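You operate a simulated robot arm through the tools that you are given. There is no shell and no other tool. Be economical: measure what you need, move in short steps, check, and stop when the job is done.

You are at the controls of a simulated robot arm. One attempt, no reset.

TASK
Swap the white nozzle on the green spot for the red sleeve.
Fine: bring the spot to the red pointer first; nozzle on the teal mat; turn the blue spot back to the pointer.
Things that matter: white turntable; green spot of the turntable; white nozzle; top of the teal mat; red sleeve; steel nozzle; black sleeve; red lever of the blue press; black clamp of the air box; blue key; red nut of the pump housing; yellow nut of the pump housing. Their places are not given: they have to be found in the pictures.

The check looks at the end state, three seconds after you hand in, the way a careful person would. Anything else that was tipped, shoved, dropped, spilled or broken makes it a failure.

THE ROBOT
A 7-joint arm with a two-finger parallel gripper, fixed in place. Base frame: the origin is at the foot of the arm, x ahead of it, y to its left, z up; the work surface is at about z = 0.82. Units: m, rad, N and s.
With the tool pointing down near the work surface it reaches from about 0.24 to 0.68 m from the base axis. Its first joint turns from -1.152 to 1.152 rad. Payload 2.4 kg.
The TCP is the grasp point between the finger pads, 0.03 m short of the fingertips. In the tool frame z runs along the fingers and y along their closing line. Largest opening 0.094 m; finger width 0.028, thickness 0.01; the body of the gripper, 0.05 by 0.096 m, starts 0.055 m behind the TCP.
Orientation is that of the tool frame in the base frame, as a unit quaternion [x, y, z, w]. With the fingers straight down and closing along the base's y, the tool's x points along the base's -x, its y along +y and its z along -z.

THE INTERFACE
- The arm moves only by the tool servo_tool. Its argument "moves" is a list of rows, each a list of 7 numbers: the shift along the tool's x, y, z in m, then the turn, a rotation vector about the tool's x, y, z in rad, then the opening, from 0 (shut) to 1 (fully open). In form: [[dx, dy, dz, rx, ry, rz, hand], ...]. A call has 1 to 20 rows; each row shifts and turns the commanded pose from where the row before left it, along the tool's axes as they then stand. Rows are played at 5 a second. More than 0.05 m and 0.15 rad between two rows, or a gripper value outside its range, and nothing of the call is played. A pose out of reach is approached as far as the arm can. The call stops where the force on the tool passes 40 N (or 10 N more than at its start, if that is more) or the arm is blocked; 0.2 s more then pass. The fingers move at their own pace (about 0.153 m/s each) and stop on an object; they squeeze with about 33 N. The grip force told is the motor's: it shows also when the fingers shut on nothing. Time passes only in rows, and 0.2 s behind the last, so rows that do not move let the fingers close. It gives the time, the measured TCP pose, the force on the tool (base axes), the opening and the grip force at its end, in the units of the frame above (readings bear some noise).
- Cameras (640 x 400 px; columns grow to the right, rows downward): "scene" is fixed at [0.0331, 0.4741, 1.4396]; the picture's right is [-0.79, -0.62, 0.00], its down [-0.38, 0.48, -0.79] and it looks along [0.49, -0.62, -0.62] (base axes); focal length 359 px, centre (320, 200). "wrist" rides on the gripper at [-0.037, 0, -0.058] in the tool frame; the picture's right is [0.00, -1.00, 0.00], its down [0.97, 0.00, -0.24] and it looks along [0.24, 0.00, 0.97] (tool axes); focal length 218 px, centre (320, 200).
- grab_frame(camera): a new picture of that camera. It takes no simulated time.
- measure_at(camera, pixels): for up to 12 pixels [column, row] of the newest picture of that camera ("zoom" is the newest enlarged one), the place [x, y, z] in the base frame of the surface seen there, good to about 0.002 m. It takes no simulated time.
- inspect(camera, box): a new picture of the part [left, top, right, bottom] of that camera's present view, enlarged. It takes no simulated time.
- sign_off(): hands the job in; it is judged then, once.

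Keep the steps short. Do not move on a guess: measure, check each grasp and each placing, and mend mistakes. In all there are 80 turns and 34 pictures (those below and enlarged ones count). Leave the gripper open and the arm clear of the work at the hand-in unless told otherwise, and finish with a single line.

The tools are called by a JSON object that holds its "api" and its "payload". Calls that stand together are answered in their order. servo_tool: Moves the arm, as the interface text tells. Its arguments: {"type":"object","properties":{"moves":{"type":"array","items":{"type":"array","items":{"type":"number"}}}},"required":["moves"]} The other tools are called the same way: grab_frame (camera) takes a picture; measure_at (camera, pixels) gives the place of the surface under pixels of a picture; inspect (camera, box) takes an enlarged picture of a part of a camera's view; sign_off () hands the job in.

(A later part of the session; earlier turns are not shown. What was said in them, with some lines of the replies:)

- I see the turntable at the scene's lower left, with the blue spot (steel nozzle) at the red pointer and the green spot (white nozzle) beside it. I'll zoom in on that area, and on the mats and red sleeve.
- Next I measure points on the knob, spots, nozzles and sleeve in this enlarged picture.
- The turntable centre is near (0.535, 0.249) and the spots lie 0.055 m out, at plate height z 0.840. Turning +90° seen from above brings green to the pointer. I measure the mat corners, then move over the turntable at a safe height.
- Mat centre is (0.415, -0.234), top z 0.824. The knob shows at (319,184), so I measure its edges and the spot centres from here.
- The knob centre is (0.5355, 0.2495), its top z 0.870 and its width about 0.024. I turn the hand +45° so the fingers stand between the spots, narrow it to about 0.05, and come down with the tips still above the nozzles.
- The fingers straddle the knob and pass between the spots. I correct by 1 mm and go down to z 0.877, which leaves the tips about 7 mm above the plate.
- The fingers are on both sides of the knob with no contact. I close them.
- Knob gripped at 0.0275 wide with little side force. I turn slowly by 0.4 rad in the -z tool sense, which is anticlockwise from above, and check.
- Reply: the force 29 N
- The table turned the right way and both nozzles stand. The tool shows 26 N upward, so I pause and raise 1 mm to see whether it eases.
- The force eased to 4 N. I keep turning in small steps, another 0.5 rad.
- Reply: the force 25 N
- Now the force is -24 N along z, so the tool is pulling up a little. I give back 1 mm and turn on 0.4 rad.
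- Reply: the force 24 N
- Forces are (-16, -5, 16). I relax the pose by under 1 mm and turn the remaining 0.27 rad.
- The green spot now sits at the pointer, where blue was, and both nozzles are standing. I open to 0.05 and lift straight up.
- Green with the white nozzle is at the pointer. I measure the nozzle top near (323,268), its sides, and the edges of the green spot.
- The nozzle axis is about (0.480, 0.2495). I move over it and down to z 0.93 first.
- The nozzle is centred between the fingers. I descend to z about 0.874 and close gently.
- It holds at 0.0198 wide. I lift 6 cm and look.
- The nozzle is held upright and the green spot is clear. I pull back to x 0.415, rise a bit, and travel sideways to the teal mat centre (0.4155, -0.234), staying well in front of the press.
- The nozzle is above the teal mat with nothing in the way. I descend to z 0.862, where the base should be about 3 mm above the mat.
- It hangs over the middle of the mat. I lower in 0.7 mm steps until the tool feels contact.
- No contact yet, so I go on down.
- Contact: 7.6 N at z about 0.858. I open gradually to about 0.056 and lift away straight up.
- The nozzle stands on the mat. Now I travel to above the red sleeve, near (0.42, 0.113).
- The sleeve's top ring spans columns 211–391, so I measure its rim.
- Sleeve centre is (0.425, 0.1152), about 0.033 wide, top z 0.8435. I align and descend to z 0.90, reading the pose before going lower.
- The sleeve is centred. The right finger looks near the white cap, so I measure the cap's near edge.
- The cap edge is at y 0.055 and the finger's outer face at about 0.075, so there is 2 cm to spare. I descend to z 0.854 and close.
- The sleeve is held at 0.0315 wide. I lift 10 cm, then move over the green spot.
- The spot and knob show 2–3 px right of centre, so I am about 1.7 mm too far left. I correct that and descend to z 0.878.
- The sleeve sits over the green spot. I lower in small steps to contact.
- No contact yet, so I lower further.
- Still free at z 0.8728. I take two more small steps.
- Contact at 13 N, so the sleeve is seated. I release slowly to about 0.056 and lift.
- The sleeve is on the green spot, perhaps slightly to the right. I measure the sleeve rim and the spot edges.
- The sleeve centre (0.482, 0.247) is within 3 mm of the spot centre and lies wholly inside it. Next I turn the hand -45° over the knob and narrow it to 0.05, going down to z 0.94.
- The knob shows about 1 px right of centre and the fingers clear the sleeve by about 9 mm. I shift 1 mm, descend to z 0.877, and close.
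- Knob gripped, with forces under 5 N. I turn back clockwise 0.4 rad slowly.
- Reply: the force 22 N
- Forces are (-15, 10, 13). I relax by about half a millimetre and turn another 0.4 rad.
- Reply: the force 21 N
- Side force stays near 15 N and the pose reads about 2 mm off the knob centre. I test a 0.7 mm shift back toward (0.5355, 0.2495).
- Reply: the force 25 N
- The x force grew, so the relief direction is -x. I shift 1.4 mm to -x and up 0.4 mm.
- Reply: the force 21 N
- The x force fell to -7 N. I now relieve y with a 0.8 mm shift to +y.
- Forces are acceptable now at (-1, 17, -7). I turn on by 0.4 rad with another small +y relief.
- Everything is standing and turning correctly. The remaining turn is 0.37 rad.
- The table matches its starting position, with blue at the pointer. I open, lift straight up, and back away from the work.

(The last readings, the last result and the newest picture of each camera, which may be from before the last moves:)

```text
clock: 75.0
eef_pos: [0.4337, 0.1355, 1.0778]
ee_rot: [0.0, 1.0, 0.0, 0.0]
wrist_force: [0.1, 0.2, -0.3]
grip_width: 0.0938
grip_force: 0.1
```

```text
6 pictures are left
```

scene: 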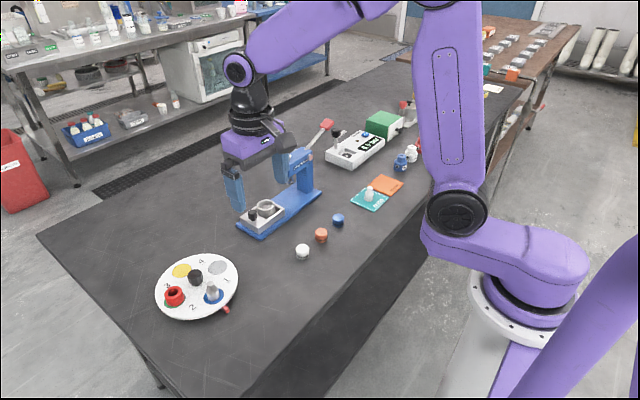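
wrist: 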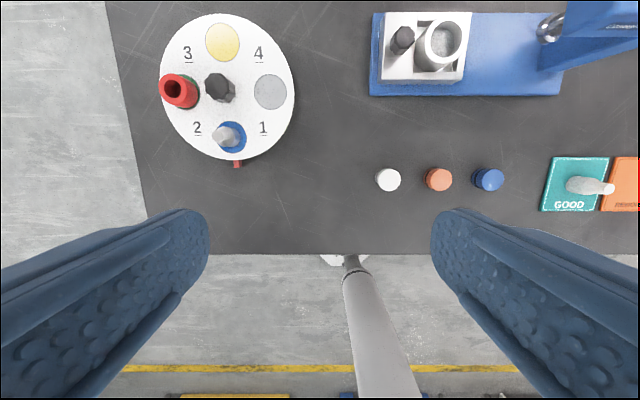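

I check the table angle and the sleeve's place once more, from spot and sleeve edges in an enlarged view.

{"api": "inspect", "payload": {"camera": "wrist", "box": [150, 5, 310, 175]}}

{"api": "measure_at", "payload": {"camera": "wrist", "pixels": [[222, 43], [270, 92], [173, 79], [173, 100], [163, 90], [184, 90], [237, 163]]}}

```text
2.35 times, centred on (230, 90) of wrist
```

zoom: 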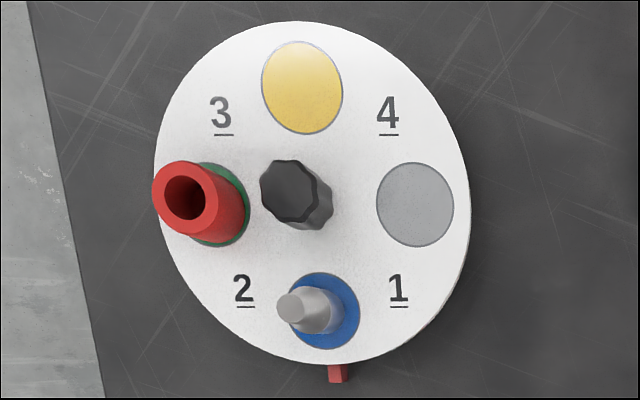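

```text
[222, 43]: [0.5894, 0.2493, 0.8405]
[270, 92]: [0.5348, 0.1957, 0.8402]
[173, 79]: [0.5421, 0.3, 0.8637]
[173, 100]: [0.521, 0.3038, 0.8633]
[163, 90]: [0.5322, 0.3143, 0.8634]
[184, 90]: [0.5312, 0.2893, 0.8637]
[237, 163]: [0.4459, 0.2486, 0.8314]
```

The yellow spot reads (0.589, 0.249) and the grey (0.535, 0.196), so the table is back at its starting angle. The sleeve is upright on green at about (0.532, 0.302), the white nozzle stands on teal, and the arm is clear with the hand open. I hand in.

{"api": "sign_off", "payload": {}}

```text
The job is handed in.
```

Done: the red sleeve is on the green spot, the white nozzle stands on the teal mat, the blue spot is back at the pointer, and the job is handed in.
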